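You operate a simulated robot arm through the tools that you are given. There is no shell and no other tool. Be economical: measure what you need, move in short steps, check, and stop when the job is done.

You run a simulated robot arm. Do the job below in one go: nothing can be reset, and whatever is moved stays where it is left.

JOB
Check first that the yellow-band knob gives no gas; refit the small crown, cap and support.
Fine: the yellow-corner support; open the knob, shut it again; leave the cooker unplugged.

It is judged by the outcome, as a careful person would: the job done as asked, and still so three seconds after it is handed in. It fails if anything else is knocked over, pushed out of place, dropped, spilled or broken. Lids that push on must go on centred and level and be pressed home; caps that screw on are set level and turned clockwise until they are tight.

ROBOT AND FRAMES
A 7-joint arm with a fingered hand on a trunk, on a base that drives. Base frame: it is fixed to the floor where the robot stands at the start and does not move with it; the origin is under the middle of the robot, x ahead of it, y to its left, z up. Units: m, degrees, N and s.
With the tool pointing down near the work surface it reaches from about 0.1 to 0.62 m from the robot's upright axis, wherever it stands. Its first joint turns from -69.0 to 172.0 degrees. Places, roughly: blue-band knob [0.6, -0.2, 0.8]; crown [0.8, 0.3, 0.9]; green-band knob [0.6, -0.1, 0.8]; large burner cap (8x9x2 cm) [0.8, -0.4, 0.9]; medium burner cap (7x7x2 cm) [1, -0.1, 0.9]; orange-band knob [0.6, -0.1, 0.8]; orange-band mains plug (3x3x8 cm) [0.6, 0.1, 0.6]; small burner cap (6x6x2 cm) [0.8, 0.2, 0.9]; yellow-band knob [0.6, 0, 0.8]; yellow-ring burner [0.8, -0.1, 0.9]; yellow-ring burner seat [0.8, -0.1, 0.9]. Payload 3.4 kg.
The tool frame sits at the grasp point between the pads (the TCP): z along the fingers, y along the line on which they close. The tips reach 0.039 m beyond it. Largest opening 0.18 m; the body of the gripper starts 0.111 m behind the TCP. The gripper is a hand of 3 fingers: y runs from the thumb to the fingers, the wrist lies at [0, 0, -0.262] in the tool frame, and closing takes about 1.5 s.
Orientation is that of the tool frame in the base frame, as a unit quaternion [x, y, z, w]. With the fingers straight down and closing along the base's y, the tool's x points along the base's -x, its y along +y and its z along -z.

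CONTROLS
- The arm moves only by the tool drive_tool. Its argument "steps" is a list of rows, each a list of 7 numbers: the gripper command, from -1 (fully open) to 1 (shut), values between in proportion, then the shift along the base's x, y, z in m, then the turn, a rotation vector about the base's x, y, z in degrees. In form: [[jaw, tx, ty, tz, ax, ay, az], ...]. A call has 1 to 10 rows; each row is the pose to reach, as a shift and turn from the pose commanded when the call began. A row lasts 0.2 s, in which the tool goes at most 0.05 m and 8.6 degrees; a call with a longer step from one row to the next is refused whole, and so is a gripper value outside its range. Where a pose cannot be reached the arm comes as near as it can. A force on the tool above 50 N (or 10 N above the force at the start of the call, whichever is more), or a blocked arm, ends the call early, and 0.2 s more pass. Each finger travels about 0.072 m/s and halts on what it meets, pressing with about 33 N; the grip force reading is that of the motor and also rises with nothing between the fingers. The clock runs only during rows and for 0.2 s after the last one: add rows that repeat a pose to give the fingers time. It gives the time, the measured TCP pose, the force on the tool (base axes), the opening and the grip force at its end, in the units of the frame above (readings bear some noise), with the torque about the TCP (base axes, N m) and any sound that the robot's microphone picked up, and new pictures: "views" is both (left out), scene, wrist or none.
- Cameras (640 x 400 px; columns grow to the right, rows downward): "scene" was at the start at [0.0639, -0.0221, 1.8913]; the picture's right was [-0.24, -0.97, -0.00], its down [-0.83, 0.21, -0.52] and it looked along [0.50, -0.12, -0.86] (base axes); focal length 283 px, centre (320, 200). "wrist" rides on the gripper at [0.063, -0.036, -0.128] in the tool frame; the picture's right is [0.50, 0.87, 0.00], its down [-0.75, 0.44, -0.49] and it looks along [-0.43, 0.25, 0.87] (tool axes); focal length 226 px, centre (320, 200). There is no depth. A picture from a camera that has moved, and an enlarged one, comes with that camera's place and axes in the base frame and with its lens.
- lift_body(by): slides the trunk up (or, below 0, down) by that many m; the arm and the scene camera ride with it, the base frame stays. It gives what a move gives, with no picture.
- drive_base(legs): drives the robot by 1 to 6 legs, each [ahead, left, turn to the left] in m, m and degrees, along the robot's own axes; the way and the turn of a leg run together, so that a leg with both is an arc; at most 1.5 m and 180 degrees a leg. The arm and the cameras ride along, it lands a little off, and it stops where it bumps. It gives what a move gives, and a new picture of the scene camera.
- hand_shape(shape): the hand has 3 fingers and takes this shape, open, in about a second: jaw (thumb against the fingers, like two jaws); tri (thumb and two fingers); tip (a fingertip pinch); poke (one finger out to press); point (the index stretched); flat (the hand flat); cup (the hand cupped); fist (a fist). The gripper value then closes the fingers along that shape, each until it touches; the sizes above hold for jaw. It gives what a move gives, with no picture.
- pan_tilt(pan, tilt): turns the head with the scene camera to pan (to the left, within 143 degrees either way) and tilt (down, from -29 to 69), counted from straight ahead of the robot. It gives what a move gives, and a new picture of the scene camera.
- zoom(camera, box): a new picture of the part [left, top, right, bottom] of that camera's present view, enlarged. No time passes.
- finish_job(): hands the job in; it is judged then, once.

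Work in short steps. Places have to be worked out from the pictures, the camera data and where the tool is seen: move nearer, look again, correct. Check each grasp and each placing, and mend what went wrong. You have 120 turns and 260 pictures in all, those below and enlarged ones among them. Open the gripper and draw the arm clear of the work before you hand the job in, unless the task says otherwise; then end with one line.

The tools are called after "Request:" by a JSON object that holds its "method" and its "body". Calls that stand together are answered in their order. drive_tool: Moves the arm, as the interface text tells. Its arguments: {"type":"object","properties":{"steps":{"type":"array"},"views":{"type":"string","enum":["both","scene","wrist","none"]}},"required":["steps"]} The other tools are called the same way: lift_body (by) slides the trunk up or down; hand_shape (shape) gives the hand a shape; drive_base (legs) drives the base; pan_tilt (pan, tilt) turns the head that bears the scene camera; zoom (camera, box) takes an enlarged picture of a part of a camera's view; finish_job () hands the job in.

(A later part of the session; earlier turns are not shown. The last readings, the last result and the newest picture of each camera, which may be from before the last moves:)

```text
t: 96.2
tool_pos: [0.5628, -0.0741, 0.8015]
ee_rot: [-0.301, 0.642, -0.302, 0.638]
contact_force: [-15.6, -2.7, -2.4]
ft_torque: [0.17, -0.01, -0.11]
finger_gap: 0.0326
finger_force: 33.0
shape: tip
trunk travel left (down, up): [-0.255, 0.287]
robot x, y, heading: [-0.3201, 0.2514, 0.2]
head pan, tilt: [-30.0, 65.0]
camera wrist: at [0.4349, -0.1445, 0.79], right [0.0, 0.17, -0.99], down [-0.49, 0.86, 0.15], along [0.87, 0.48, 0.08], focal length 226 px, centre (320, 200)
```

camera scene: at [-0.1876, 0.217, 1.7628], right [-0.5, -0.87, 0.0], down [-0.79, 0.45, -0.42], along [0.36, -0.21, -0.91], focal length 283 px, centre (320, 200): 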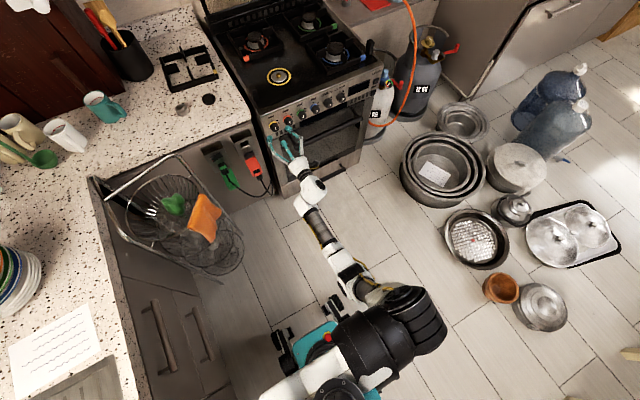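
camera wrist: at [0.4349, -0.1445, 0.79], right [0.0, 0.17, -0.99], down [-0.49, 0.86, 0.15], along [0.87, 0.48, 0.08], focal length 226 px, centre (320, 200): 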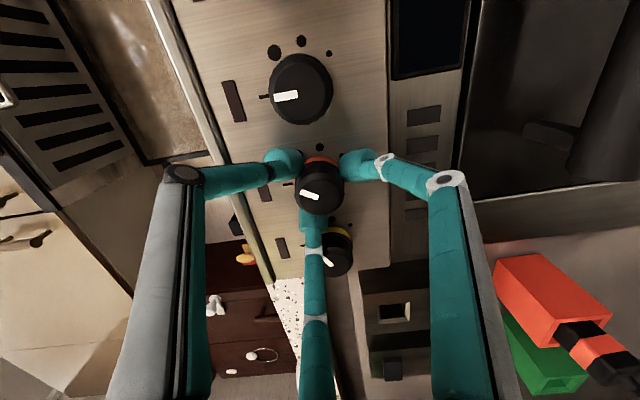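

The orange knob followed; about 20° remain to match the green knob's mark. I continue turning.

Request:
{"method": "drive_tool", "body": {"steps": [[0.95, 0, 0.001, 0, -7, 0, 0], [0.95, 0, 0.001, 0, -14, 0, 0], [0.95, 0, 0.001, 0, -21, 0, 0], [0.95, 0, 0.001, 0, -27, 0, 0]], "views": "wrist"}}

```text
t: 97.2
tool_pos: [0.5618, -0.0742, 0.8012]
ee_rot: [-0.441, 0.554, -0.444, 0.549]
contact_force: [-17.1, -18.2, -1.8]
ft_torque: [-0.08, 0.07, 0.57]
finger_gap: 0.0316
finger_force: 32.9
shape: tip
trunk travel left (down, up): [-0.255, 0.287]
robot x, y, heading: [-0.3234, 0.2571, 0.1]
head pan, tilt: [-30.0, 65.0]
camera wrist: at [0.4345, -0.1429, 0.8234], right [0.0, -0.3, -0.95], down [-0.49, 0.83, -0.26], along [0.87, 0.46, -0.15], focal length 226 px, centre (320, 200)
```

wrist: 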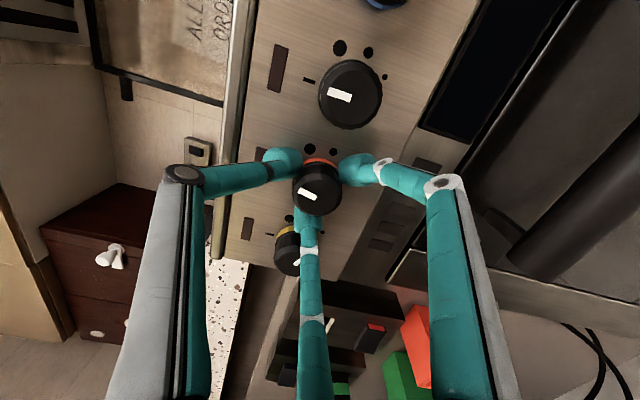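

About 12° more to match; I continue slightly.

Request:
{"method": "drive_tool", "body": {"steps": [[0.95, 0, 0.001, 0, -7, 0, 0], [0.95, 0, 0.001, 0, -13, 0, 0], [0.95, 0, 0.001, 0, -13, 0, 0]], "views": "wrist"}}

Request:
{"method": "zoom", "body": {"camera": "wrist", "box": [240, 40, 420, 280]}}

```text
t: 98.0
tool_pos: [0.5633, -0.074, 0.8035]
ee_rot: [0.499, -0.501, 0.503, -0.497]
contact_force: [-11.5, -22.6, 1.0]
ft_torque: [0.37, -0.12, -0.72]
finger_gap: 0.0322
finger_force: 32.7
shape: tip
trunk travel left (down, up): [-0.255, 0.287]
robot x, y, heading: [-0.3241, 0.251, 0.3]
head pan, tilt: [-30.0, 65.0]
camera wrist: at [0.4348, -0.1353, 0.8396], right [0.0, -0.5, -0.86], down [-0.49, 0.76, -0.44], along [0.87, 0.42, -0.25], focal length 226 px, centre (320, 200)
```

wrist: 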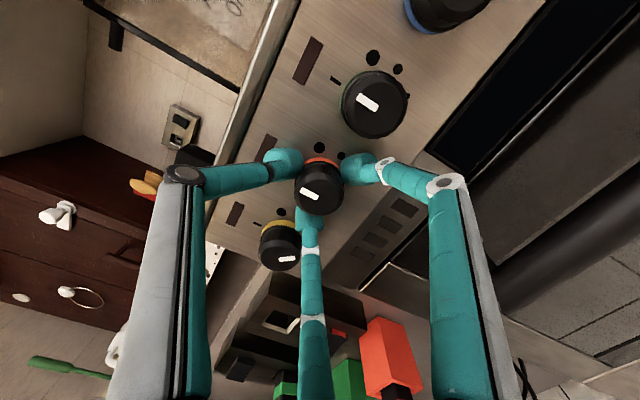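

```text
1.67 times, centred on (330, 160) of wrist
camera zoom: at [0.4348, -0.1353, 0.8396], right [0.0, -0.5, -0.86], down [-0.49, 0.76, -0.44], along [0.87, 0.42, -0.25], focal length 377 px, centre (303, 267)
```

zoom: 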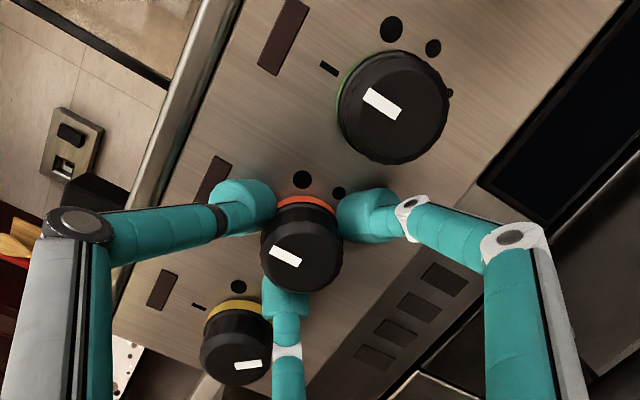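

The orange knob now matches green (off). The neighbouring finger pushed the yellow knob well clockwise (open), with no gas sound so far. I release a little, withdraw straight back and check.

Request:
{"method": "drive_tool", "body": {"steps": [[0.55, 0, 0, 0, 0, 0, 0], [0.5, 0, 0, -0.001, 0, 0, 0], [0.5, -0.03, 0, -0.001, 0, 0, 0], [0.5, -0.07, 0.01, -0.001, 0, 0, 0], [0.5, -0.11, 0.03, -0.001, 0, 0, 0], [0.5, -0.13, 0.04, -0.001, 0, 0, 0]], "views": "wrist"}}

Request:
{"method": "zoom", "body": {"camera": "wrist", "box": [240, 60, 420, 240]}}

```text
t: 99.4
tool_pos: [0.433, -0.0277, 0.8019]
ee_rot: [0.5, -0.5, 0.503, -0.497]
contact_force: [0.3, 0.0, 0.0]
ft_torque: [-0.01, 0.0, -0.01]
finger_gap: 0.0446
finger_force: 0.0
shape: tip
trunk travel left (down, up): [-0.255, 0.287]
robot x, y, heading: [-0.3215, 0.254, 0.2]
head pan, tilt: [-30.0, 65.0]
camera wrist: at [0.3052, -0.0896, 0.8392], right [0.0, -0.51, -0.86], down [-0.49, 0.75, -0.44], along [0.87, 0.42, -0.25], focal length 226 px, centre (320, 200)
```

wrist: 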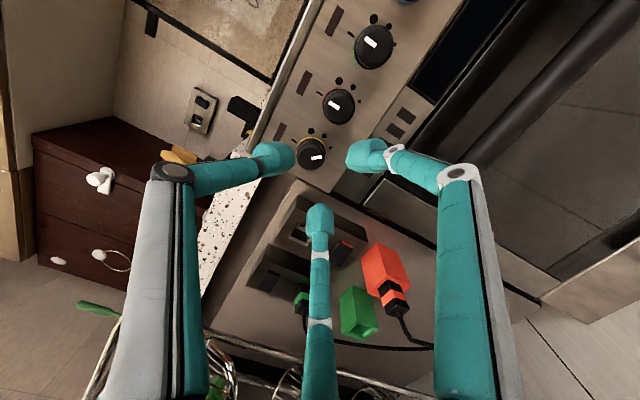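

```text
2.22 times, centred on (330, 150) of wrist
camera zoom: at [0.3052, -0.0896, 0.8392], right [0.0, -0.51, -0.86], down [-0.49, 0.75, -0.44], along [0.87, 0.42, -0.25], focal length 502 px, centre (298, 311)
```

zoom: 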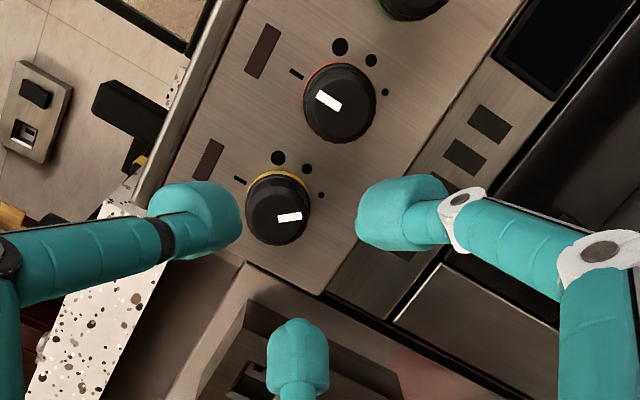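

Orange is back exactly on its off tick. Yellow stands fully open at the small dot with no gas sound heard. Now I shut it with counter-clockwise strokes: roll to -20° away from the panel and centre on the yellow knob.

Request:
{"method": "drive_tool", "body": {"steps": [[0.5, 0, 0.005, 0, 8, 0, 0], [0.5, 0, 0.01, 0, 16, 0, 0], [0.5, 0, 0.015, 0, 24, 0, 0], [0.5, 0, 0.021, 0, 32, 0, 0], [0.5, 0, 0.021, 0, 40, 0, 0], [0.5, 0, 0.021, 0, 48, 0, 0], [0.5, 0.01, 0.021, 0, 56, 0, 0], [0.5, 0.03, 0.021, 0, 64, 0, 0], [0.5, 0.05, 0.021, 0, 70, 0, 0], [0.44, 0.07, 0.021, 0, 70, 0, 0]], "views": "wrist"}}

```text
t: 101.6
tool_pos: [0.5029, -0.0083, 0.7991]
ee_rot: [-0.125, 0.698, -0.125, 0.694]
contact_force: [-0.4, 0.5, 0.8]
ft_torque: [0.0, 0.02, -0.01]
finger_gap: 0.0497
finger_force: 0.0
shape: tip
trunk travel left (down, up): [-0.255, 0.287]
robot x, y, heading: [-0.3215, 0.2533, -0.0]
head pan, tilt: [-30.0, 65.0]
camera wrist: at [0.3753, -0.0637, 0.755], right [0.0, 0.64, -0.77], down [-0.49, 0.67, 0.56], along [0.87, 0.38, 0.31], focal length 226 px, centre (320, 200)
```

wrist: 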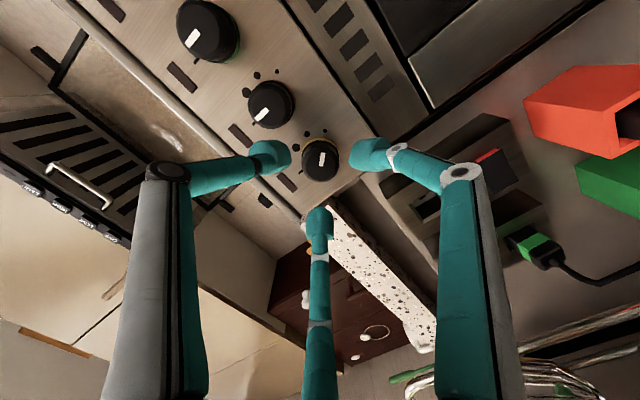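

Centred. I advance and close on the yellow knob.

Request:
{"method": "drive_tool", "body": {"steps": [[0.44, 0.02, 0.001, 0.002, 0, 0, 0], [0.44, 0.04, 0.001, 0.002, 0, 0, 0], [0.44, 0.055, 0.001, 0.002, 0, 0, 0], [0.44, 0.061, 0.001, 0.002, 0, 0, 0], [0.6, 0.061, 0.001, 0.002, 0, 0, 0], [0.8, 0.061, 0.001, 0.002, 0, 0, 0], [0.95, 0.061, 0.001, 0.002, 0, 0, 0], [0.95, 0.061, 0.001, 0.002, 0, 0, 0], [0.95, 0.061, 0.001, 0.002, 0, 0, 0]], "views": "wrist"}}

Request:
{"method": "drive_tool", "body": {"steps": [[0.95, 0, 0, 0, -8, 0, 0], [0.95, 0, 0, 0, -16, 0, 0], [0.95, 0, 0, 0, -24, 0, 0], [0.95, 0, 0, 0, -32, 0, 0], [0.95, 0, 0, 0, -40, 0, 0], [0.95, 0, 0, 0, -48, 0, 0], [0.95, 0, 0, 0, -56, 0, 0], [0.95, 0, 0, 0, -64, 0, 0], [0.95, 0, 0, 0, -70, 0, 0]], "views": "wrist"}}

```text
t: 103.6
tool_pos: [0.5632, -0.0083, 0.8039]
ee_rot: [-0.125, 0.698, -0.125, 0.694]
contact_force: [-6.3, 0.1, 1.1]
ft_torque: [0.01, -0.12, -0.06]
finger_gap: 0.0338
finger_force: 33.2
shape: tip
trunk travel left (down, up): [-0.255, 0.287]
robot x, y, heading: [-0.3251, 0.2534, 0.3]
head pan, tilt: [-30.0, 65.0]
camera wrist: at [0.4359, -0.0636, 0.7575], right [0.0, 0.64, -0.77], down [-0.49, 0.67, 0.56], along [0.87, 0.38, 0.31], focal length 226 px, centre (320, 200)
```

wrist: 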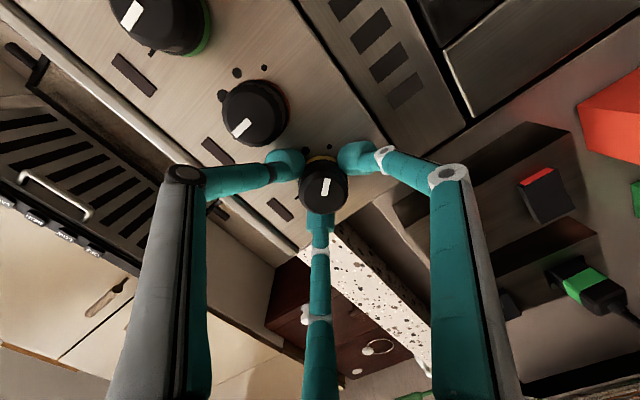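

```text
t: 105.6
tool_pos: [0.5636, -0.0094, 0.8033]
ee_rot: [0.501, -0.499, 0.503, -0.497]
contact_force: [-8.3, -1.0, 2.8]
ft_torque: [0.06, -0.15, 0.04]
finger_gap: 0.033
finger_force: 33.5
shape: tip
trunk travel left (down, up): [-0.255, 0.287]
robot x, y, heading: [-0.3224, 0.2525, -0.0]
head pan, tilt: [-30.0, 65.0]
camera wrist: at [0.4359, -0.0705, 0.8403], right [0.0, -0.51, -0.86], down [-0.49, 0.75, -0.44], along [0.87, 0.42, -0.25], focal length 226 px, centre (320, 200)
```

wrist: 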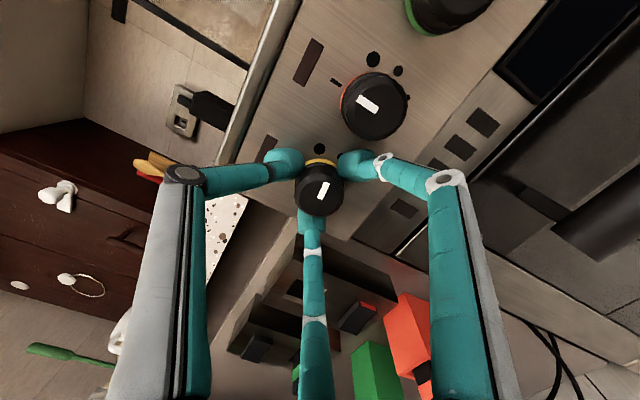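

It turned with the grip; about 85° remain. I release, withdraw, roll back and regrip.

Request:
{"method": "drive_tool", "body": {"steps": [[0.55, 0, 0, 0, 0, 0, 0], [0.5, -0.005, 0.001, 0, 0, 0, 0], [0.5, -0.03, 0.001, 0, 0, 0, 0], [0.5, -0.06, 0.001, 0, 0, 0, 0], [0.5, -0.06, 0.001, 0, 8, 0, 0], [0.5, -0.06, 0.001, 0, 16, 0, 0], [0.5, -0.06, 0.001, 0, 24, 0, 0], [0.5, -0.06, 0.001, 0, 32, 0, 0], [0.5, -0.06, 0.001, 0, 40, 0, 0], [0.44, -0.06, 0.001, 0, 48, 0, 0]], "views": "none"}}

Request:
{"method": "drive_tool", "body": {"steps": [[0.44, 0, 0.0, 0, 8, 0, 0], [0.44, 0, 0.0, 0, 16, 0, 0], [0.44, 0, 0.0, -0.001, 24, 0, 0], [0.44, 0.02, 0.0, -0.001, 27, 0, 0], [0.44, 0.04, 0.0, -0.001, 27, 0, 0], [0.44, 0.06, 0.0, -0.001, 27, 0, 0], [0.6, 0.06, 0.0, -0.001, 27, 0, 0], [0.8, 0.06, 0.0, -0.001, 27, 0, 0], [0.95, 0.06, 0, -0.001, 27, 0, 0], [0.95, 0.06, 0, -0.001, 27, 0, 0]], "views": "wrist"}}

Request:
{"method": "drive_tool", "body": {"steps": [[0.95, 0, 0, 0, -8, 0, 0], [0.95, 0, 0, 0, -16, 0, 0], [0.95, 0, 0, 0, -24, 0, 0], [0.95, 0, 0, 0, -32, 0, 0], [0.95, 0, 0, 0, -40, 0, 0], [0.95, 0, 0, 0, -48, 0, 0], [0.95, 0, 0, 0, -56, 0, 0], [0.95, 0, 0, 0, -64, 0, 0], [0.95, 0, 0, 0, -72, 0, 0], [0.95, 0, 0, 0, -76, 0, 0]], "views": "wrist"}}

```text
t: 107.8
tool_pos: [0.5034, -0.0067, 0.8008]
ee_rot: [-0.255, 0.661, -0.254, 0.658]
contact_force: [0.3, 0.2, 0.9]
ft_torque: [0.0, -0.04, 0.02]
finger_gap: 0.0502
finger_force: 0.1
shape: tip
trunk travel left (down, up): [-0.255, 0.287]
robot x, y, heading: [-0.3218, 0.2487, 0.3]
head pan, tilt: [-30.0, 65.0]
```

```text
t: 110.0
tool_pos: [0.5623, -0.0068, 0.8008]
ee_rot: [-0.094, 0.703, -0.094, 0.699]
contact_force: [2.4, 0.2, -1.4]
ft_torque: [-0.02, 0.03, 0.03]
finger_gap: 0.0321
finger_force: 32.8
shape: tip
trunk travel left (down, up): [-0.255, 0.287]
robot x, y, heading: [-0.3213, 0.2534, 0.4]
head pan, tilt: [-30.0, 65.0]
camera wrist: at [0.4352, -0.0578, 0.7503], right [0.0, 0.7, -0.71], down [-0.49, 0.62, 0.61], along [0.87, 0.35, 0.34], focal length 226 px, centre (320, 200)
```

wrist: 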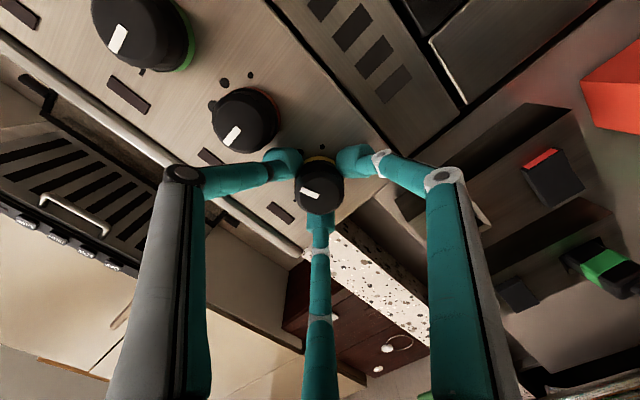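

```text
t: 112.2
tool_pos: [0.5641, -0.0087, 0.8023]
ee_rot: [0.506, -0.494, 0.507, -0.493]
contact_force: [-8.4, -2.7, 2.7]
ft_torque: [0.19, -0.1, -0.09]
finger_gap: 0.0324
finger_force: 32.3
shape: tip
trunk travel left (down, up): [-0.255, 0.287]
robot x, y, heading: [-0.3254, 0.2507, -0.1]
head pan, tilt: [-30.0, 65.0]
camera wrist: at [0.4355, -0.0693, 0.8401], right [0.0, -0.52, -0.85], down [-0.49, 0.75, -0.45], along [0.87, 0.42, -0.26], focal length 226 px, centre (320, 200)
```

wrist: 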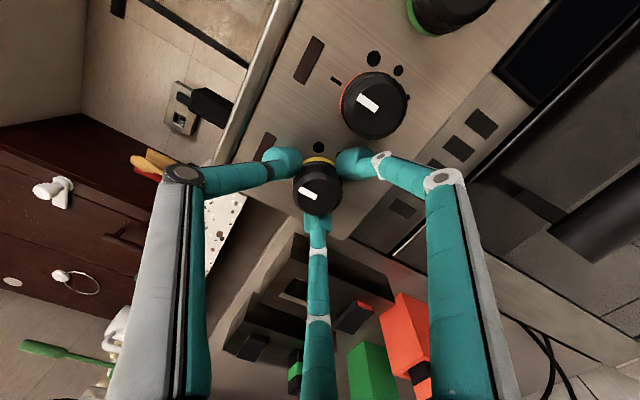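

Yellow now matches the orange (off) direction. I nudge it a little against its stop, release, withdraw and verify.

Request:
{"method": "drive_tool", "body": {"steps": [[0.95, 0, 0, 0, -5, 0, 0], [0.95, 0, 0, 0, -5, 0, 0], [0.55, 0, 0, 0, -5, 0, 0], [0.5, -0.003, 0.001, 0, -5, 0, 0], [0.5, -0.03, 0.001, 0, -5, 0, 0], [0.5, -0.07, 0.001, 0, -5, 0, 0], [0.5, -0.11, 0.001, 0, -5, 0, 0], [0.5, -0.14, -0.02, 0, -5, 0, 0]], "views": "wrist"}}

Request:
{"method": "zoom", "body": {"camera": "wrist", "box": [240, 60, 420, 240]}}

```text
t: 114.0
tool_pos: [0.422, -0.0255, 0.8017]
ee_rot: [0.526, -0.473, 0.527, -0.471]
contact_force: [-0.2, -0.2, -0.7]
ft_torque: [0.01, -0.01, 0.02]
finger_gap: 0.0448
finger_force: 0.0
shape: tip
trunk travel left (down, up): [-0.255, 0.287]
robot x, y, heading: [-0.323, 0.2514, 0.3]
head pan, tilt: [-30.0, 65.0]
camera wrist: at [0.2951, -0.084, 0.845], right [0.0, -0.59, -0.81], down [-0.49, 0.7, -0.52], along [0.87, 0.39, -0.29], focal length 226 px, centre (320, 200)
```

wrist: 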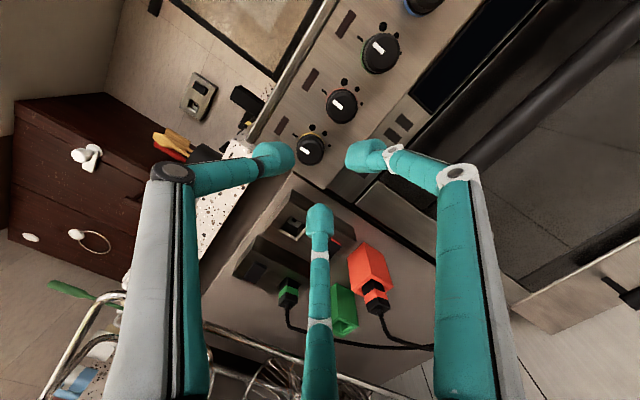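

```text
2.22 times, centred on (330, 150) of wrist
camera zoom: at [0.2951, -0.084, 0.845], right [0.0, -0.59, -0.81], down [-0.49, 0.7, -0.52], along [0.87, 0.39, -0.29], focal length 502 px, centre (298, 311)
```

zoom: 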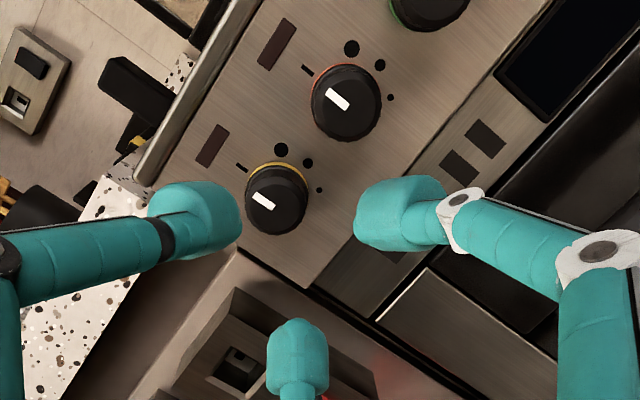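

Both knobs read off and no gas was heard with yellow open. Next come the burner parts: I withdraw, undo the roll and bring the hand back to tool-down at height.

Request:
{"method": "drive_tool", "body": {"steps": [[0, -0.02, 0, 0.01, 8.5, 0, 0], [0, -0.04, 0, 0.02, 17, 0, 0], [0, -0.06, 0, 0.03, 25.5, 0, 0], [0, -0.08, 0, 0.04, 34, 0, 0], [0, -0.1, 0, 0.05, 42.5, 0, 0], [0, -0.12, 0, 0.06, 51, 0, 0], [0, -0.14, 0, 0.07, 59.5, 0, 0], [0, -0.15, 0, 0.08, 68, 0, 0], [0, -0.15, 0, 0.09, 76.5, 0, 0], [0, -0.15, 0, 0.1, 85, 0, 0]], "views": "none"}}

Request:
{"method": "lift_body", "body": {"by": 0.2}}

Request:
{"method": "drive_tool", "body": {"steps": [[-0.5, 0, 0, 0, 0, 8.5, 0], [-0.5, 0, 0, 0, 0, 17, 0], [-0.5, 0, 0, 0.01, 0, 25.5, 0], [-0.5, 0, 0, 0.02, 0, 34, 0], [-0.5, 0, 0, 0.03, 0, 42.5, 0], [-0.5, 0, 0, 0.04, 0, 51, 0], [-0.5, 0, 0, 0.05, 0, 59.5, 0], [-0.5, 0, 0, 0.06, 0, 68, 0], [-0.5, 0, 0, 0.07, 0, 76.5, 0], [-0.5, 0, 0, 0.08, 0, 85, 0]], "views": "scene"}}

```text
t: 116.2
tool_pos: [0.2747, -0.0268, 0.9026]
ee_rot: [-0.069, 0.705, -0.068, 0.702]
contact_force: [0.8, -0.8, -0.7]
ft_torque: [-0.02, 0.0, 0.0]
finger_gap: 0.0896
finger_force: 0.1
shape: tip
trunk travel left (down, up): [-0.255, 0.287]
robot x, y, heading: [-0.3214, 0.2508, -0.1]
head pan, tilt: [-30.0, 65.0]
```

```text
t: 118.4
tool_pos: [0.2735, -0.0286, 1.1024]
ee_rot: [-0.072, 0.705, -0.069, 0.702]
contact_force: [-0.2, -0.4, -0.4]
ft_torque: [-0.04, -0.01, -0.01]
finger_gap: 0.0896
finger_force: 0.0
shape: tip
trunk travel left (down, up): [-0.455, 0.087]
robot x, y, heading: [-0.3244, 0.2461, 0.2]
head pan, tilt: [-30.0, 65.0]
```

```text
t: 120.6
tool_pos: [0.2742, -0.0259, 1.1824]
ee_rot: [-0.1, 0.994, -0.004, 0.039]
contact_force: [-0.4, -0.4, 0.4]
ft_torque: [-0.02, 0.03, 0.01]
finger_gap: 0.1345
finger_force: 0.1
shape: tip
trunk travel left (down, up): [-0.455, 0.087]
robot x, y, heading: [-0.3229, 0.2504, -0.0]
head pan, tilt: [-30.0, 65.0]
camera scene: at [-0.2891, 0.2148, 1.9641], right [-0.5, -0.87, 0.0], down [-0.79, 0.45, -0.42], along [0.36, -0.21, -0.91], focal length 283 px, centre (320, 200)
```

scene: 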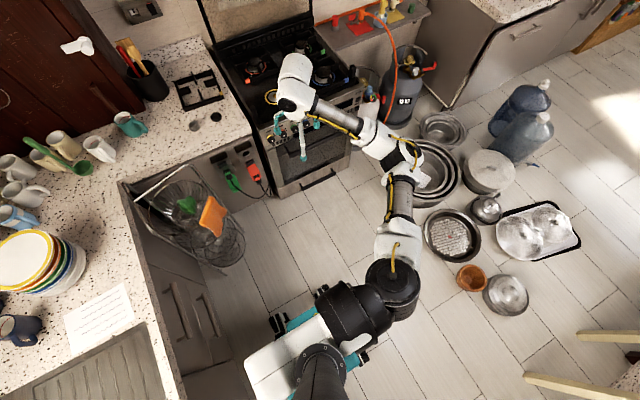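

Tool-down recovered with full reach. The base is compact (about 0.23 m to its front), so I drive it to about (0.2, 0.02), keeping clear of the rack, with the hand high.

Request:
{"method": "drive_base", "body": {"legs": [[0, -0.23, 0], [0.48, 0, 0]]}}

Request:
{"method": "pan_tilt", "body": {"pan": 10, "tilt": 50}}

```text
t: 124.8
tool_pos: [0.7686, -0.2555, 1.1826]
ee_rot: [-0.1, 0.994, -0.004, 0.041]
contact_force: [0.2, 0.1, -0.1]
ft_torque: [0.02, -0.07, 0.02]
finger_gap: 0.1346
finger_force: 0.1
shape: tip
trunk travel left (down, up): [-0.455, 0.087]
robot x, y, heading: [0.1736, 0.0207, -0.1]
head pan, tilt: [-30.0, 65.0]
camera scene: at [0.2036, -0.0184, 1.964], right [-0.5, -0.87, 0.0], down [-0.79, 0.45, -0.42], along [0.36, -0.2, -0.91], focal length 283 px, centre (320, 200)
```

scene: 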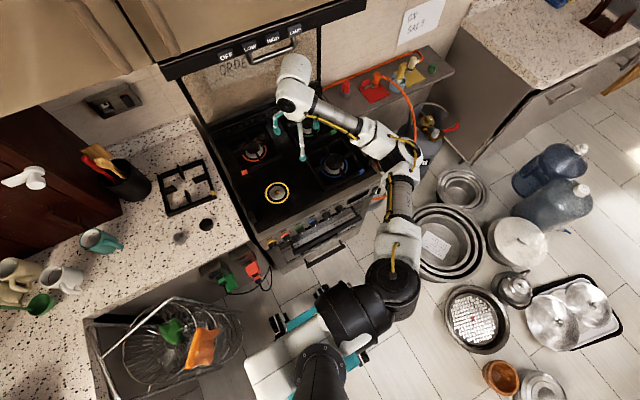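

```text
t: 125.9
tool_pos: [0.7671, -0.25, 1.1844]
ee_rot: [-0.1, 0.994, -0.007, 0.042]
contact_force: [0.1, 0.3, -0.1]
ft_torque: [-0.01, 0.0, -0.01]
finger_gap: 0.1347
finger_force: 0.0
shape: tip
trunk travel left (down, up): [-0.455, 0.087]
robot x, y, heading: [0.1714, 0.0221, 0.3]
head pan, tilt: [10.0, 50.0]
camera scene: at [0.2266, 0.0275, 1.9823], right [0.18, -0.98, 0.0], down [-0.76, -0.13, -0.64], along [0.63, 0.12, -0.77], focal length 283 px, centre (320, 200)
```

scene: 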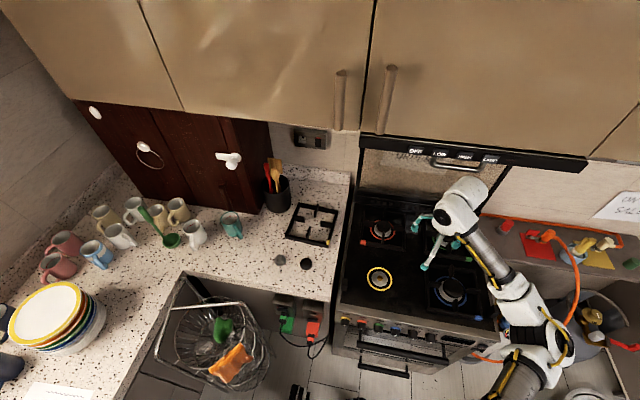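

I carry the hand left at height toward the loose parts.

Request:
{"method": "drive_tool", "body": {"steps": [[-0.5, 0, 0.05, 0, 0.1, 0.5, 0], [-0.5, 0, 0.1, 0, 0.2, 1, 0], [-0.5, -0.01, 0.15, 0, 0.3, 1.5, 0], [-0.5, -0.02, 0.2, 0, 0.4, 2, 0], [-0.5, -0.03, 0.25, 0, 0.5, 2.5, 0], [-0.5, -0.03, 0.3, -0.01, 0.6, 3, 0], [-0.5, -0.03, 0.35, -0.02, 0.7, 3.5, 0], [-0.5, -0.03, 0.4, -0.03, 0.8, 4, 0], [-0.5, -0.03, 0.45, -0.04, 0.8, 4.5, 0], [-0.5, -0.03, 0.48, -0.05, 0.8, 4.8, 0]]}}

```text
refused: row 3 steps farther than a row can; nothing moved
```

Rows must stay within 5 cm; I resend it with slightly shorter steps.

Request:
{"method": "drive_tool", "body": {"steps": [[-0.5, 0, 0.045, 0, 0.1, 0.5, 0], [-0.5, 0, 0.09, 0, 0.2, 1, 0], [-0.5, -0.01, 0.135, 0, 0.3, 1.5, 0], [-0.5, -0.02, 0.18, 0, 0.4, 2, 0], [-0.5, -0.03, 0.225, 0, 0.5, 2.5, 0], [-0.5, -0.03, 0.27, -0.01, 0.6, 3, 0], [-0.5, -0.03, 0.315, -0.02, 0.7, 3.5, 0], [-0.5, -0.03, 0.36, -0.03, 0.8, 4, 0], [-0.5, -0.03, 0.405, -0.04, 0.8, 4.5, 0], [-0.5, -0.03, 0.45, -0.05, 0.8, 4.8, 0]]}}

```text
t: 128.1
tool_pos: [0.7372, 0.2028, 1.1343]
ee_rot: [-0.1, 0.995, 0.003, 0.0]
contact_force: [0.3, 0.0, -0.4]
ft_torque: [0.03, 0.03, -0.02]
finger_gap: 0.135
finger_force: 0.1
shape: tip
trunk travel left (down, up): [-0.455, 0.087]
robot x, y, heading: [0.1737, 0.0233, -0.2]
head pan, tilt: [10.0, 50.0]
camera scene: at [0.2267, 0.0396, 1.9823], right [0.18, -0.98, 0.0], down [-0.76, -0.14, -0.64], along [0.63, 0.11, -0.77], focal length 283 px, centre (320, 200)
camera wrist: at [0.684, 0.1543, 1.2617], right [-0.66, 0.75, 0.0], down [0.65, 0.57, 0.5], along [0.37, 0.33, -0.87], focal length 226 px, centre (320, 200)
```

scene: 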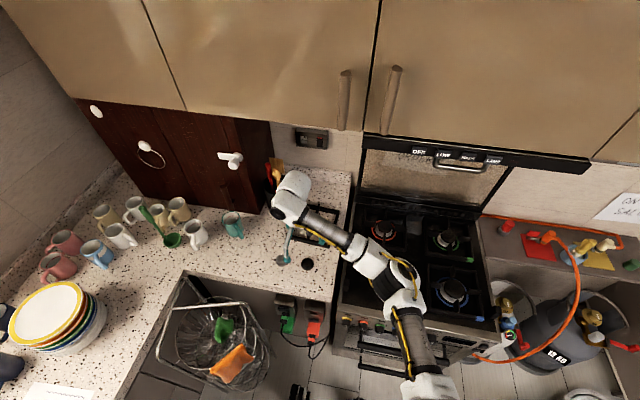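
wrist: 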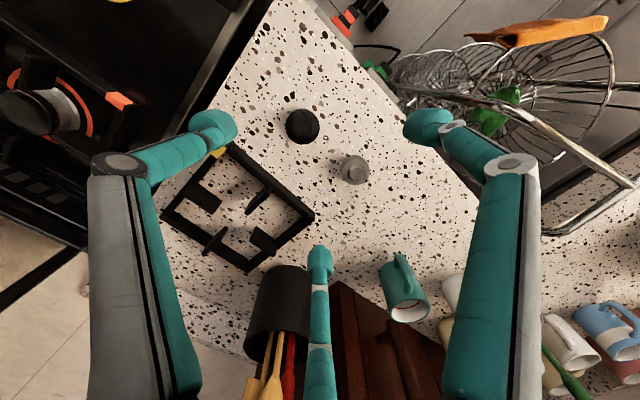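

Reach is fine here. I enlarge the crown and cap, and the burner seat from the scene camera.

Request:
{"method": "zoom", "body": {"camera": "wrist", "box": [270, 90, 390, 200]}}

Request:
{"method": "zoom", "body": {"camera": "scene", "box": [340, 230, 440, 320]}}

```text
3.64 times, centred on (330, 145) of wrist
camera zoom: at [0.684, 0.1543, 1.2617], right [-0.66, 0.75, 0.0], down [0.65, 0.57, 0.5], along [0.37, 0.33, -0.87], focal length 822 px, centre (284, 400)
```

zoom: 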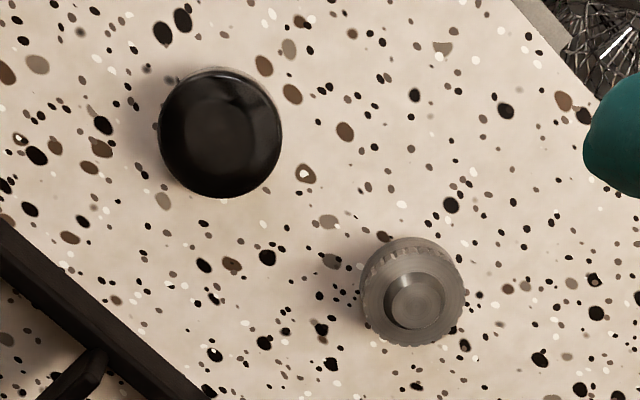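

```text
4.44 times, centred on (390, 275) of scene
camera zoom: at [0.2267, 0.0396, 1.9823], right [0.18, -0.98, 0.0], down [-0.76, -0.14, -0.64], along [0.63, 0.11, -0.77], focal length 1256 px, centre (9, -133)
```

zoom: 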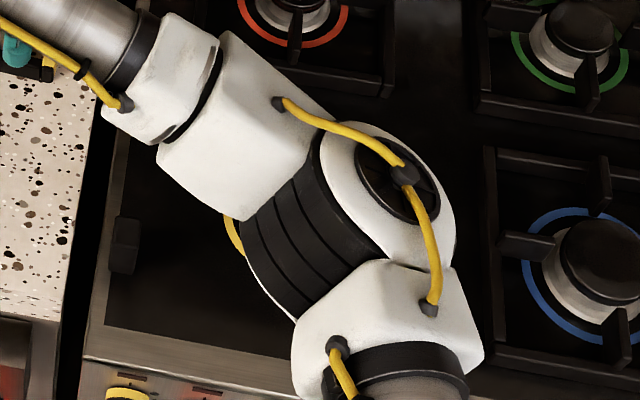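

The crown is ridged, about 5 cm wide, with a small stub visible on top. I go above it for a closer look at which way up it lies.

Request:
{"method": "drive_tool", "body": {"steps": [[-0.5, 0.003, 0.03, -0.02, 0, 0, 0], [-0.5, 0.006, 0.06, -0.04, 0, 0, 0], [-0.5, 0.01, 0.09, -0.07, 0, 0, 0], [-0.5, 0.012, 0.092, -0.1, 0, 0, 0], [-0.5, 0.012, 0.092, -0.12, 0, 0, 0]], "views": "wrist"}}

Request:
{"method": "zoom", "body": {"camera": "wrist", "box": [260, 130, 380, 230]}}

Request:
{"method": "zoom", "body": {"camera": "scene", "box": [250, 220, 400, 320]}}

```text
t: 129.3
tool_pos: [0.7489, 0.2891, 1.012]
ee_rot: [-0.1, 0.995, 0.005, 0.001]
contact_force: [-0.2, -0.8, 0.2]
ft_torque: [-0.01, 0.0, 0.02]
finger_gap: 0.1347
finger_force: 0.1
shape: tip
trunk travel left (down, up): [-0.455, 0.087]
robot x, y, heading: [0.17, 0.0193, 0.2]
head pan, tilt: [10.0, 50.0]
camera wrist: at [0.6953, 0.2405, 1.1406], right [-0.66, 0.75, 0.01], down [0.65, 0.57, 0.5], along [0.37, 0.33, -0.87], focal length 226 px, centre (320, 200)
```

wrist: 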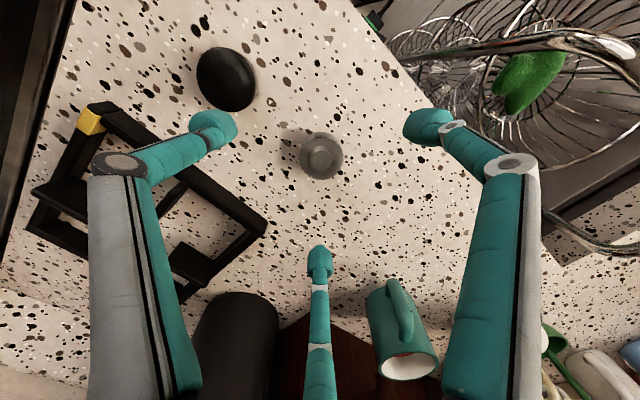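

```text
4.00 times, centred on (320, 180) of wrist
camera zoom: at [0.6953, 0.2405, 1.1406], right [-0.66, 0.75, 0.01], down [0.65, 0.57, 0.5], along [0.37, 0.33, -0.87], focal length 904 px, centre (320, 280)
```

zoom: 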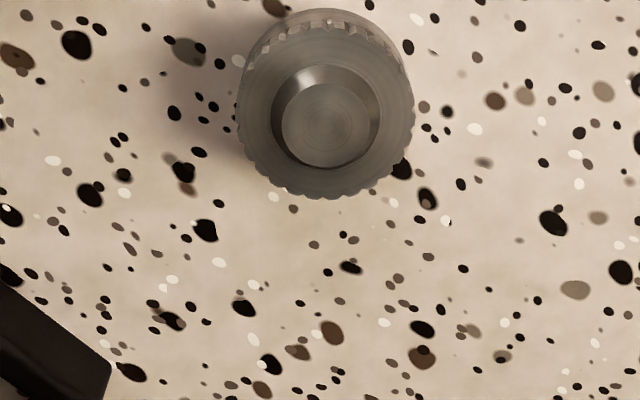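

```text
4.00 times, centred on (325, 270) of scene
camera zoom: at [0.2272, 0.0315, 1.9823], right [0.18, -0.98, 0.0], down [-0.76, -0.13, -0.64], along [0.63, 0.12, -0.77], focal length 1131 px, centre (300, -80)
```

zoom: 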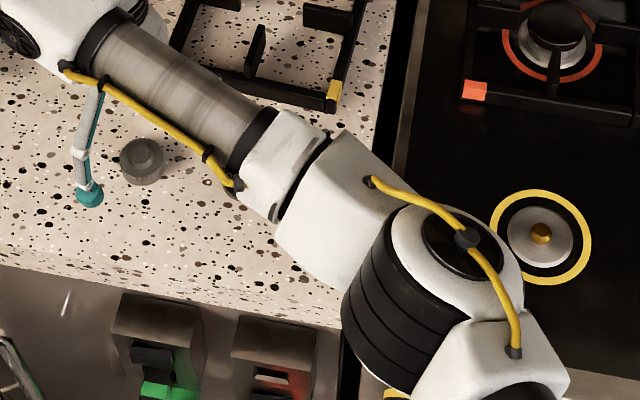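

The slots are at the top rim with a centring boss inside, so the crown lies right side up at about (0.755, 0.296). I centre over it and descend part way.

Request:
{"method": "drive_tool", "body": {"steps": [[-0.2, 0.003, 0.004, -0.01, 0, 0, 0], [0, 0.006, 0.007, -0.02, 0, 0, 0], [0, 0.006, 0.007, -0.035, 0, 0, 0], [0, 0.006, 0.007, -0.045, 0, 0, 0]], "views": "both"}}

```text
t: 130.3
tool_pos: [0.7575, 0.29, 0.9754]
ee_rot: [-0.1, 0.995, 0.005, 0.001]
contact_force: [0.6, -0.1, -0.4]
ft_torque: [0.0, -0.04, 0.01]
finger_gap: 0.0907
finger_force: 0.1
shape: tip
out of reach, approached as far as the arm can: row 2, 3, 4
trunk travel left (down, up): [-0.455, 0.087]
robot x, y, heading: [0.1713, 0.0199, 0.2]
head pan, tilt: [10.0, 50.0]
camera scene: at [0.2277, 0.0339, 1.9823], right [0.18, -0.98, 0.0], down [-0.76, -0.14, -0.64], along [0.63, 0.11, -0.77], focal length 283 px, centre (320, 200)
camera wrist: at [0.7038, 0.2401, 1.1038], right [-0.66, 0.75, 0.01], down [0.65, 0.57, 0.5], along [0.37, 0.33, -0.87], focal length 226 px, centre (320, 200)
```

scene: 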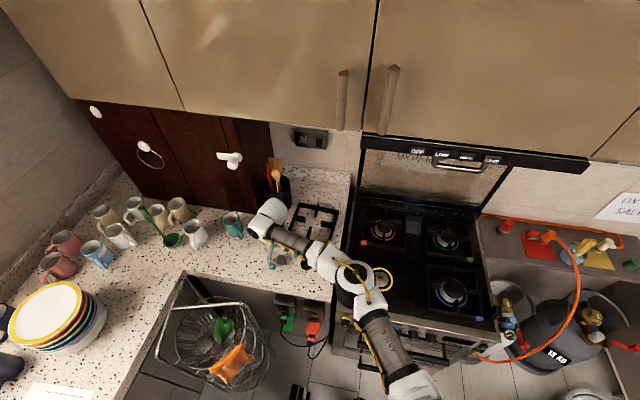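
wrist: 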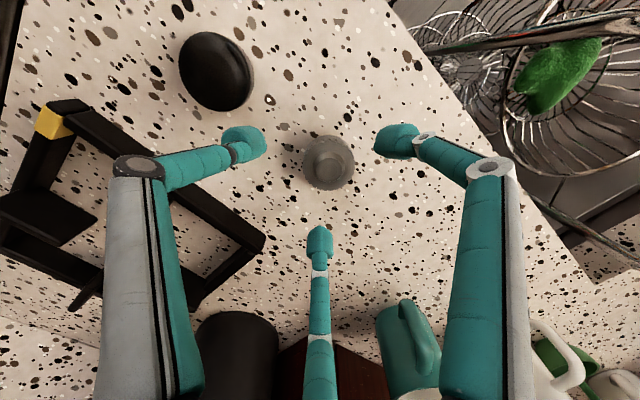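

Slightly beyond reach. I lift 4 cm and move the base 6 cm forward and 4 cm left.

Request:
{"method": "drive_tool", "body": {"steps": [[0, -0.005, 0, 0.02, 0, 0, 0], [0, -0.01, -0.01, 0.04, 0, 0, 0]], "views": "none"}}

Request:
{"method": "drive_base", "body": {"legs": [[0.06, 0.04, 0]]}}

Request:
{"method": "drive_tool", "body": {"steps": [[0, -0.02, -0.01, 0, 0, 0, 0], [0, -0.045, -0.022, 0, 0, 0, 0]], "views": "wrist"}}

```text
t: 130.9
tool_pos: [0.7459, 0.2793, 1.0169]
ee_rot: [-0.1, 0.995, 0.005, 0.0]
contact_force: [-0.9, -1.3, 0.5]
ft_torque: [-0.02, -0.04, -0.04]
finger_gap: 0.0904
finger_force: 0.0
shape: tip
trunk travel left (down, up): [-0.455, 0.087]
robot x, y, heading: [0.1733, 0.0196, -0.2]
head pan, tilt: [10.0, 50.0]
```

```text
t: 131.9
tool_pos: [0.8115, 0.2944, 1.0201]
ee_rot: [-0.098, 0.995, 0.012, 0.0]
contact_force: [1.0, -0.1, 0.0]
ft_torque: [0.11, 0.16, -0.01]
finger_gap: 0.0906
finger_force: 0.0
shape: tip
trunk travel left (down, up): [-0.455, 0.087]
robot x, y, heading: [0.2295, 0.0557, 0.2]
head pan, tilt: [10.0, 50.0]
camera scene: at [0.2886, 0.0462, 1.9823], right [0.18, -0.98, -0.01], down [-0.76, -0.13, -0.64], along [0.63, 0.12, -0.77], focal length 283 px, centre (320, 200)
```

scene: 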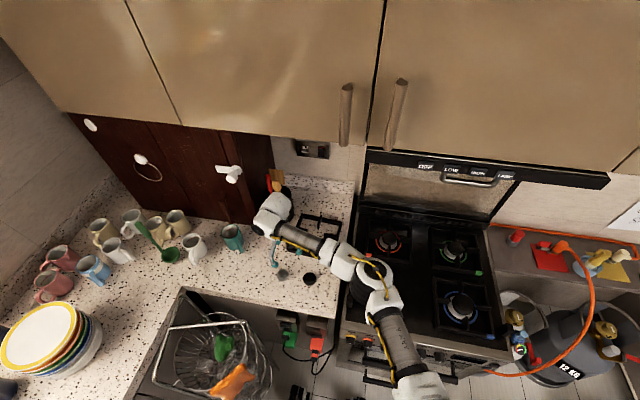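

```text
t: 132.6
tool_pos: [0.7625, 0.2931, 1.0185]
ee_rot: [-0.099, 0.995, 0.002, 0.002]
contact_force: [-1.3, 0.3, -0.5]
ft_torque: [-0.01, -0.04, 0.0]
finger_gap: 0.0903
finger_force: 0.0
shape: tip
trunk travel left (down, up): [-0.455, 0.087]
robot x, y, heading: [0.2315, 0.0539, 0.2]
head pan, tilt: [10.0, 50.0]
camera wrist: at [0.7084, 0.2457, 1.1453], right [-0.66, 0.75, 0.0], down [0.65, 0.57, 0.5], along [0.37, 0.33, -0.87], focal length 226 px, centre (320, 200)
```

wrist: 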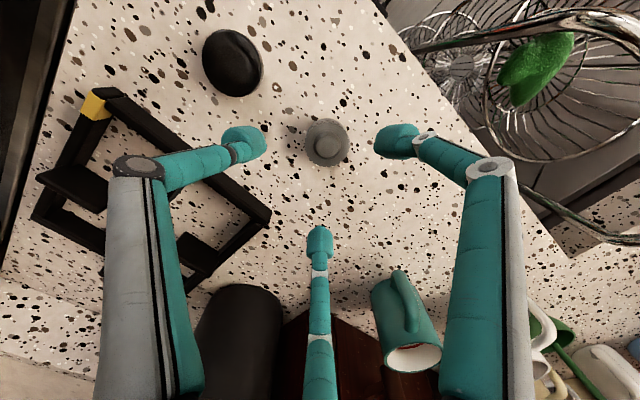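

Crown at (0.753, 0.2955). I descend over it.

Request:
{"method": "drive_tool", "body": {"steps": [[0, -0.005, 0.001, -0.015, 0, 0, 0], [0, -0.0095, 0.0025, -0.03, 0, 0, 0], [0, -0.0095, 0.0025, -0.045, 0, 0, 0], [0, -0.0095, 0.0025, -0.06, 0, 0, 0], [0, -0.0095, 0.0025, -0.07, 0, 0, 0], [0, -0.0095, 0.0025, -0.07, 0, 0, 0]], "views": "wrist"}}

```text
t: 133.9
tool_pos: [0.7522, 0.2899, 0.9478]
ee_rot: [-0.097, 0.995, 0.005, 0.002]
contact_force: [0.7, -0.4, -0.8]
ft_torque: [-0.05, -0.02, 0.01]
finger_gap: 0.0904
finger_force: 0.1
shape: tip
trunk travel left (down, up): [-0.455, 0.087]
robot x, y, heading: [0.2302, 0.0587, 0.1]
head pan, tilt: [10.0, 50.0]
camera wrist: at [0.6988, 0.2419, 1.076], right [-0.66, 0.75, 0.01], down [0.65, 0.57, 0.5], along [0.37, 0.33, -0.87], focal length 226 px, centre (320, 200)
```

wrist: 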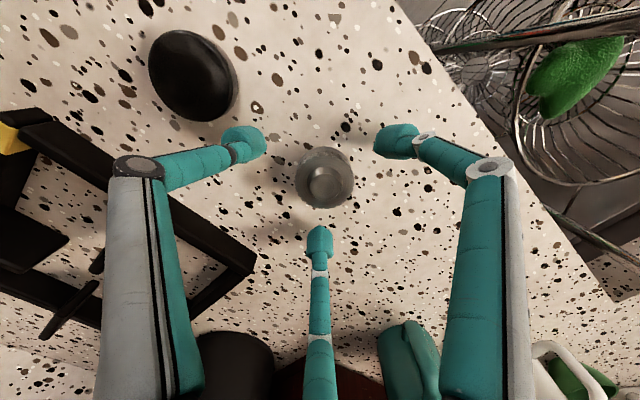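

Good agreement: the crown top is at about z 0.906. I shift slightly and go down a further 2 cm, watching the force.

Request:
{"method": "drive_tool", "body": {"steps": [[0, 0.001, 0.004, -0.005, 0, 0, 0], [0, 0.001, 0.005, -0.01, 0, 0, 0], [0, 0.001, 0.005, -0.015, 0, 0, 0], [0, 0.001, 0.005, -0.02, 0, 0, 0]], "views": "wrist"}}

```text
t: 135.0
tool_pos: [0.755, 0.2967, 0.9397]
ee_rot: [-0.099, 0.995, 0.006, 0.008]
contact_force: [-6.0, -6.8, 32.1]
ft_torque: [-1.17, 0.58, -0.05]
finger_gap: 0.0917
finger_force: 0.0
shape: tip
trunk travel left (down, up): [-0.455, 0.087]
robot x, y, heading: [0.2312, 0.056, 0.3]
head pan, tilt: [10.0, 50.0]
stopped in row 4: the force on the tool passed its limit (the readings are from after the stop); the commanded pose is now the measured one
camera wrist: at [0.6999, 0.2478, 1.0652], right [-0.66, 0.75, 0.0], down [0.65, 0.57, 0.51], along [0.38, 0.34, -0.86], focal length 226 px, centre (320, 200)
```

wrist: 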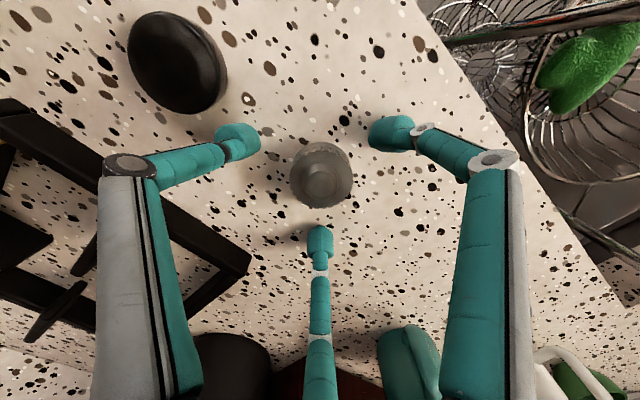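

The fingertips touched the counter (z ≈ 0.90). The crown is centred, so I lift 5 mm and close.

Request:
{"method": "drive_tool", "body": {"steps": [[0.1, 0, 0, 0.006, 0, 0, 0], [0.3, 0, 0, 0.006, 0, 0, 0], [0.5, 0, 0, 0.006, 0, 0, 0], [0.7, 0, 0, 0.006, 0, 0, 0], [0.7, 0, 0, 0.006, 0, 0, 0], [0.7, 0, 0, 0.006, 0, 0, 0]], "views": "wrist"}}

```text
t: 136.4
tool_pos: [0.7574, 0.2957, 0.9399]
ee_rot: [-0.098, 0.995, 0.005, 0.006]
contact_force: [-0.2, 0.3, -0.7]
ft_torque: [0.0, -0.02, -0.01]
finger_gap: 0.027
finger_force: 0.1
shape: tip
trunk travel left (down, up): [-0.455, 0.087]
robot x, y, heading: [0.2327, 0.0536, -0.1]
head pan, tilt: [10.0, 50.0]
camera wrist: at [0.702, 0.2466, 1.0674], right [-0.66, 0.75, 0.0], down [0.65, 0.57, 0.51], along [0.38, 0.34, -0.86], focal length 226 px, centre (320, 200)
```

wrist: 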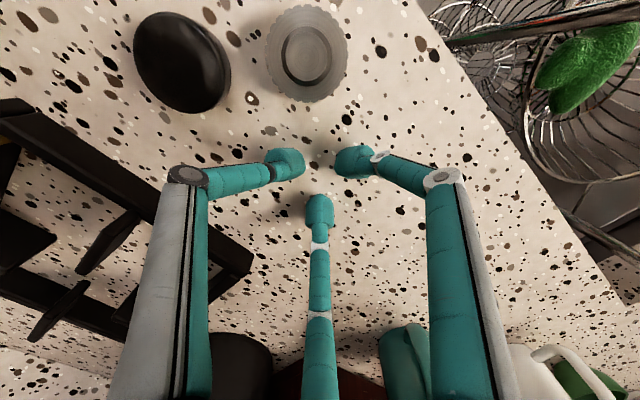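

The crown slipped out sideways to about (0.70, 0.237), still upright. I rise, switch to the jaw shape, and yaw so that no finger lands between crown and cap.

Request:
{"method": "drive_tool", "body": {"steps": [[0.5, 0, 0, 0.03, 0, 0, 0], [0.3, -0.01, -0.01, 0.06, 0, 0, -7], [0.2, -0.025, -0.03, 0.08, 0, 0, -14], [0.2, -0.04, -0.045, 0.08, 0, 0, -21], [0.2, -0.055, -0.058, 0.08, 0, 0, -27]], "views": "none"}}

Request:
{"method": "hand_shape", "body": {"shape": "jaw"}}

Request:
{"method": "drive_tool", "body": {"steps": [[-0.5, 0, 0, 0, 0, 0, 0], [0, 0, 0, 0, 0, 0, 0], [0, 0, 0, 0, 0, 0, 0], [0, 0, 0, 0, 0, 0, 0], [0, 0, 0, 0, 0, 0, 0]], "views": "wrist"}}

```text
t: 137.6
tool_pos: [0.7014, 0.2362, 1.0206]
ee_rot: [0.138, 0.99, 0.004, 0.007]
contact_force: [-0.7, 0.3, -1.0]
ft_torque: [0.01, -0.01, 0.0]
finger_gap: 0.0715
finger_force: 0.1
shape: tip
trunk travel left (down, up): [-0.455, 0.087]
robot x, y, heading: [0.2312, 0.0582, 0.1]
head pan, tilt: [10.0, 50.0]
```

```text
t: 138.5
tool_pos: [0.7026, 0.237, 1.0195]
ee_rot: [0.137, 0.991, 0.004, 0.009]
contact_force: [-0.9, 0.6, 0.1]
ft_torque: [-0.02, -0.01, -0.01]
finger_gap: 0.1797
finger_force: 0.0
shape: jaw
trunk travel left (down, up): [-0.455, 0.087]
robot x, y, heading: [0.234, 0.0555, 0.2]
head pan, tilt: [10.0, 50.0]
```

```text
t: 139.7
tool_pos: [0.7023, 0.2376, 1.0197]
ee_rot: [0.136, 0.991, 0.005, 0.008]
contact_force: [0.4, -0.6, -0.2]
ft_torque: [-0.01, 0.03, 0.02]
finger_gap: 0.0907
finger_force: 0.0
shape: jaw
trunk travel left (down, up): [-0.455, 0.087]
robot x, y, heading: [0.2282, 0.0547, 0.4]
head pan, tilt: [10.0, 50.0]
camera wrist: at [0.6305, 0.2186, 1.1468], right [-0.25, 0.97, 0.0], down [0.84, 0.21, 0.51], along [0.49, 0.13, -0.86], focal length 226 px, centre (320, 200)
```

wrist: 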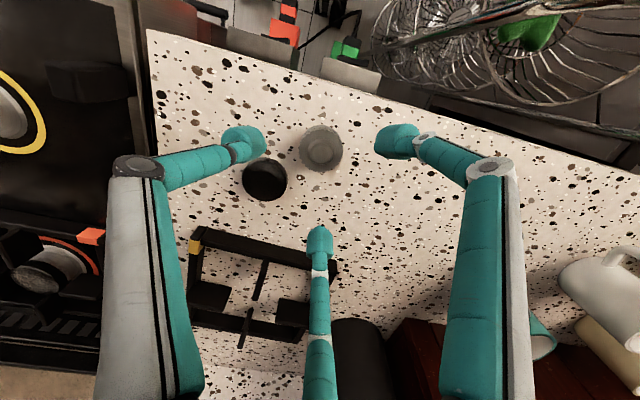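

The cap is now in a free direction. I descend over the crown with a narrower opening.

Request:
{"method": "drive_tool", "body": {"steps": [[0.1, -0.001, 0.001, -0.02, 0, 0, 0], [0.15, -0.002, 0.0015, -0.04, 0, 0, 0], [0.15, -0.002, 0.0015, -0.055, 0, 0, 0], [0.15, -0.002, 0.0015, -0.067, 0, 0, 0], [0.15, -0.002, 0.0015, -0.074, 0, 0, 0]], "views": "wrist"}}

```text
t: 140.9
tool_pos: [0.6999, 0.2378, 0.9451]
ee_rot: [0.138, 0.99, 0.004, 0.007]
contact_force: [-0.1, 0.3, -0.3]
ft_torque: [-0.01, -0.01, -0.01]
finger_gap: 0.077
finger_force: 0.0
shape: jaw
trunk travel left (down, up): [-0.455, 0.087]
robot x, y, heading: [0.2317, 0.057, 0.0]
head pan, tilt: [10.0, 50.0]
camera wrist: at [0.6283, 0.2198, 1.0735], right [-0.25, 0.97, 0.0], down [0.84, 0.21, 0.51], along [0.49, 0.13, -0.86], focal length 226 px, centre (320, 200)
```

wrist: 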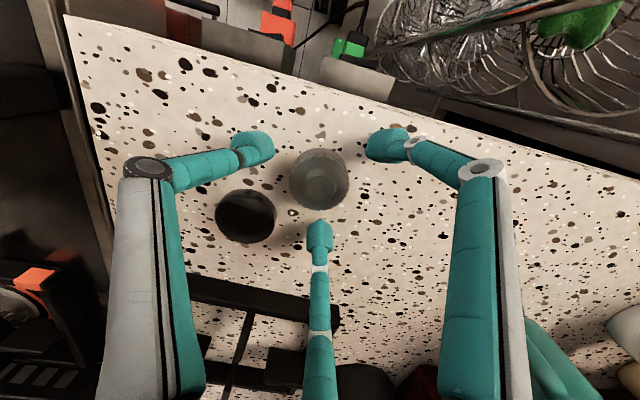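

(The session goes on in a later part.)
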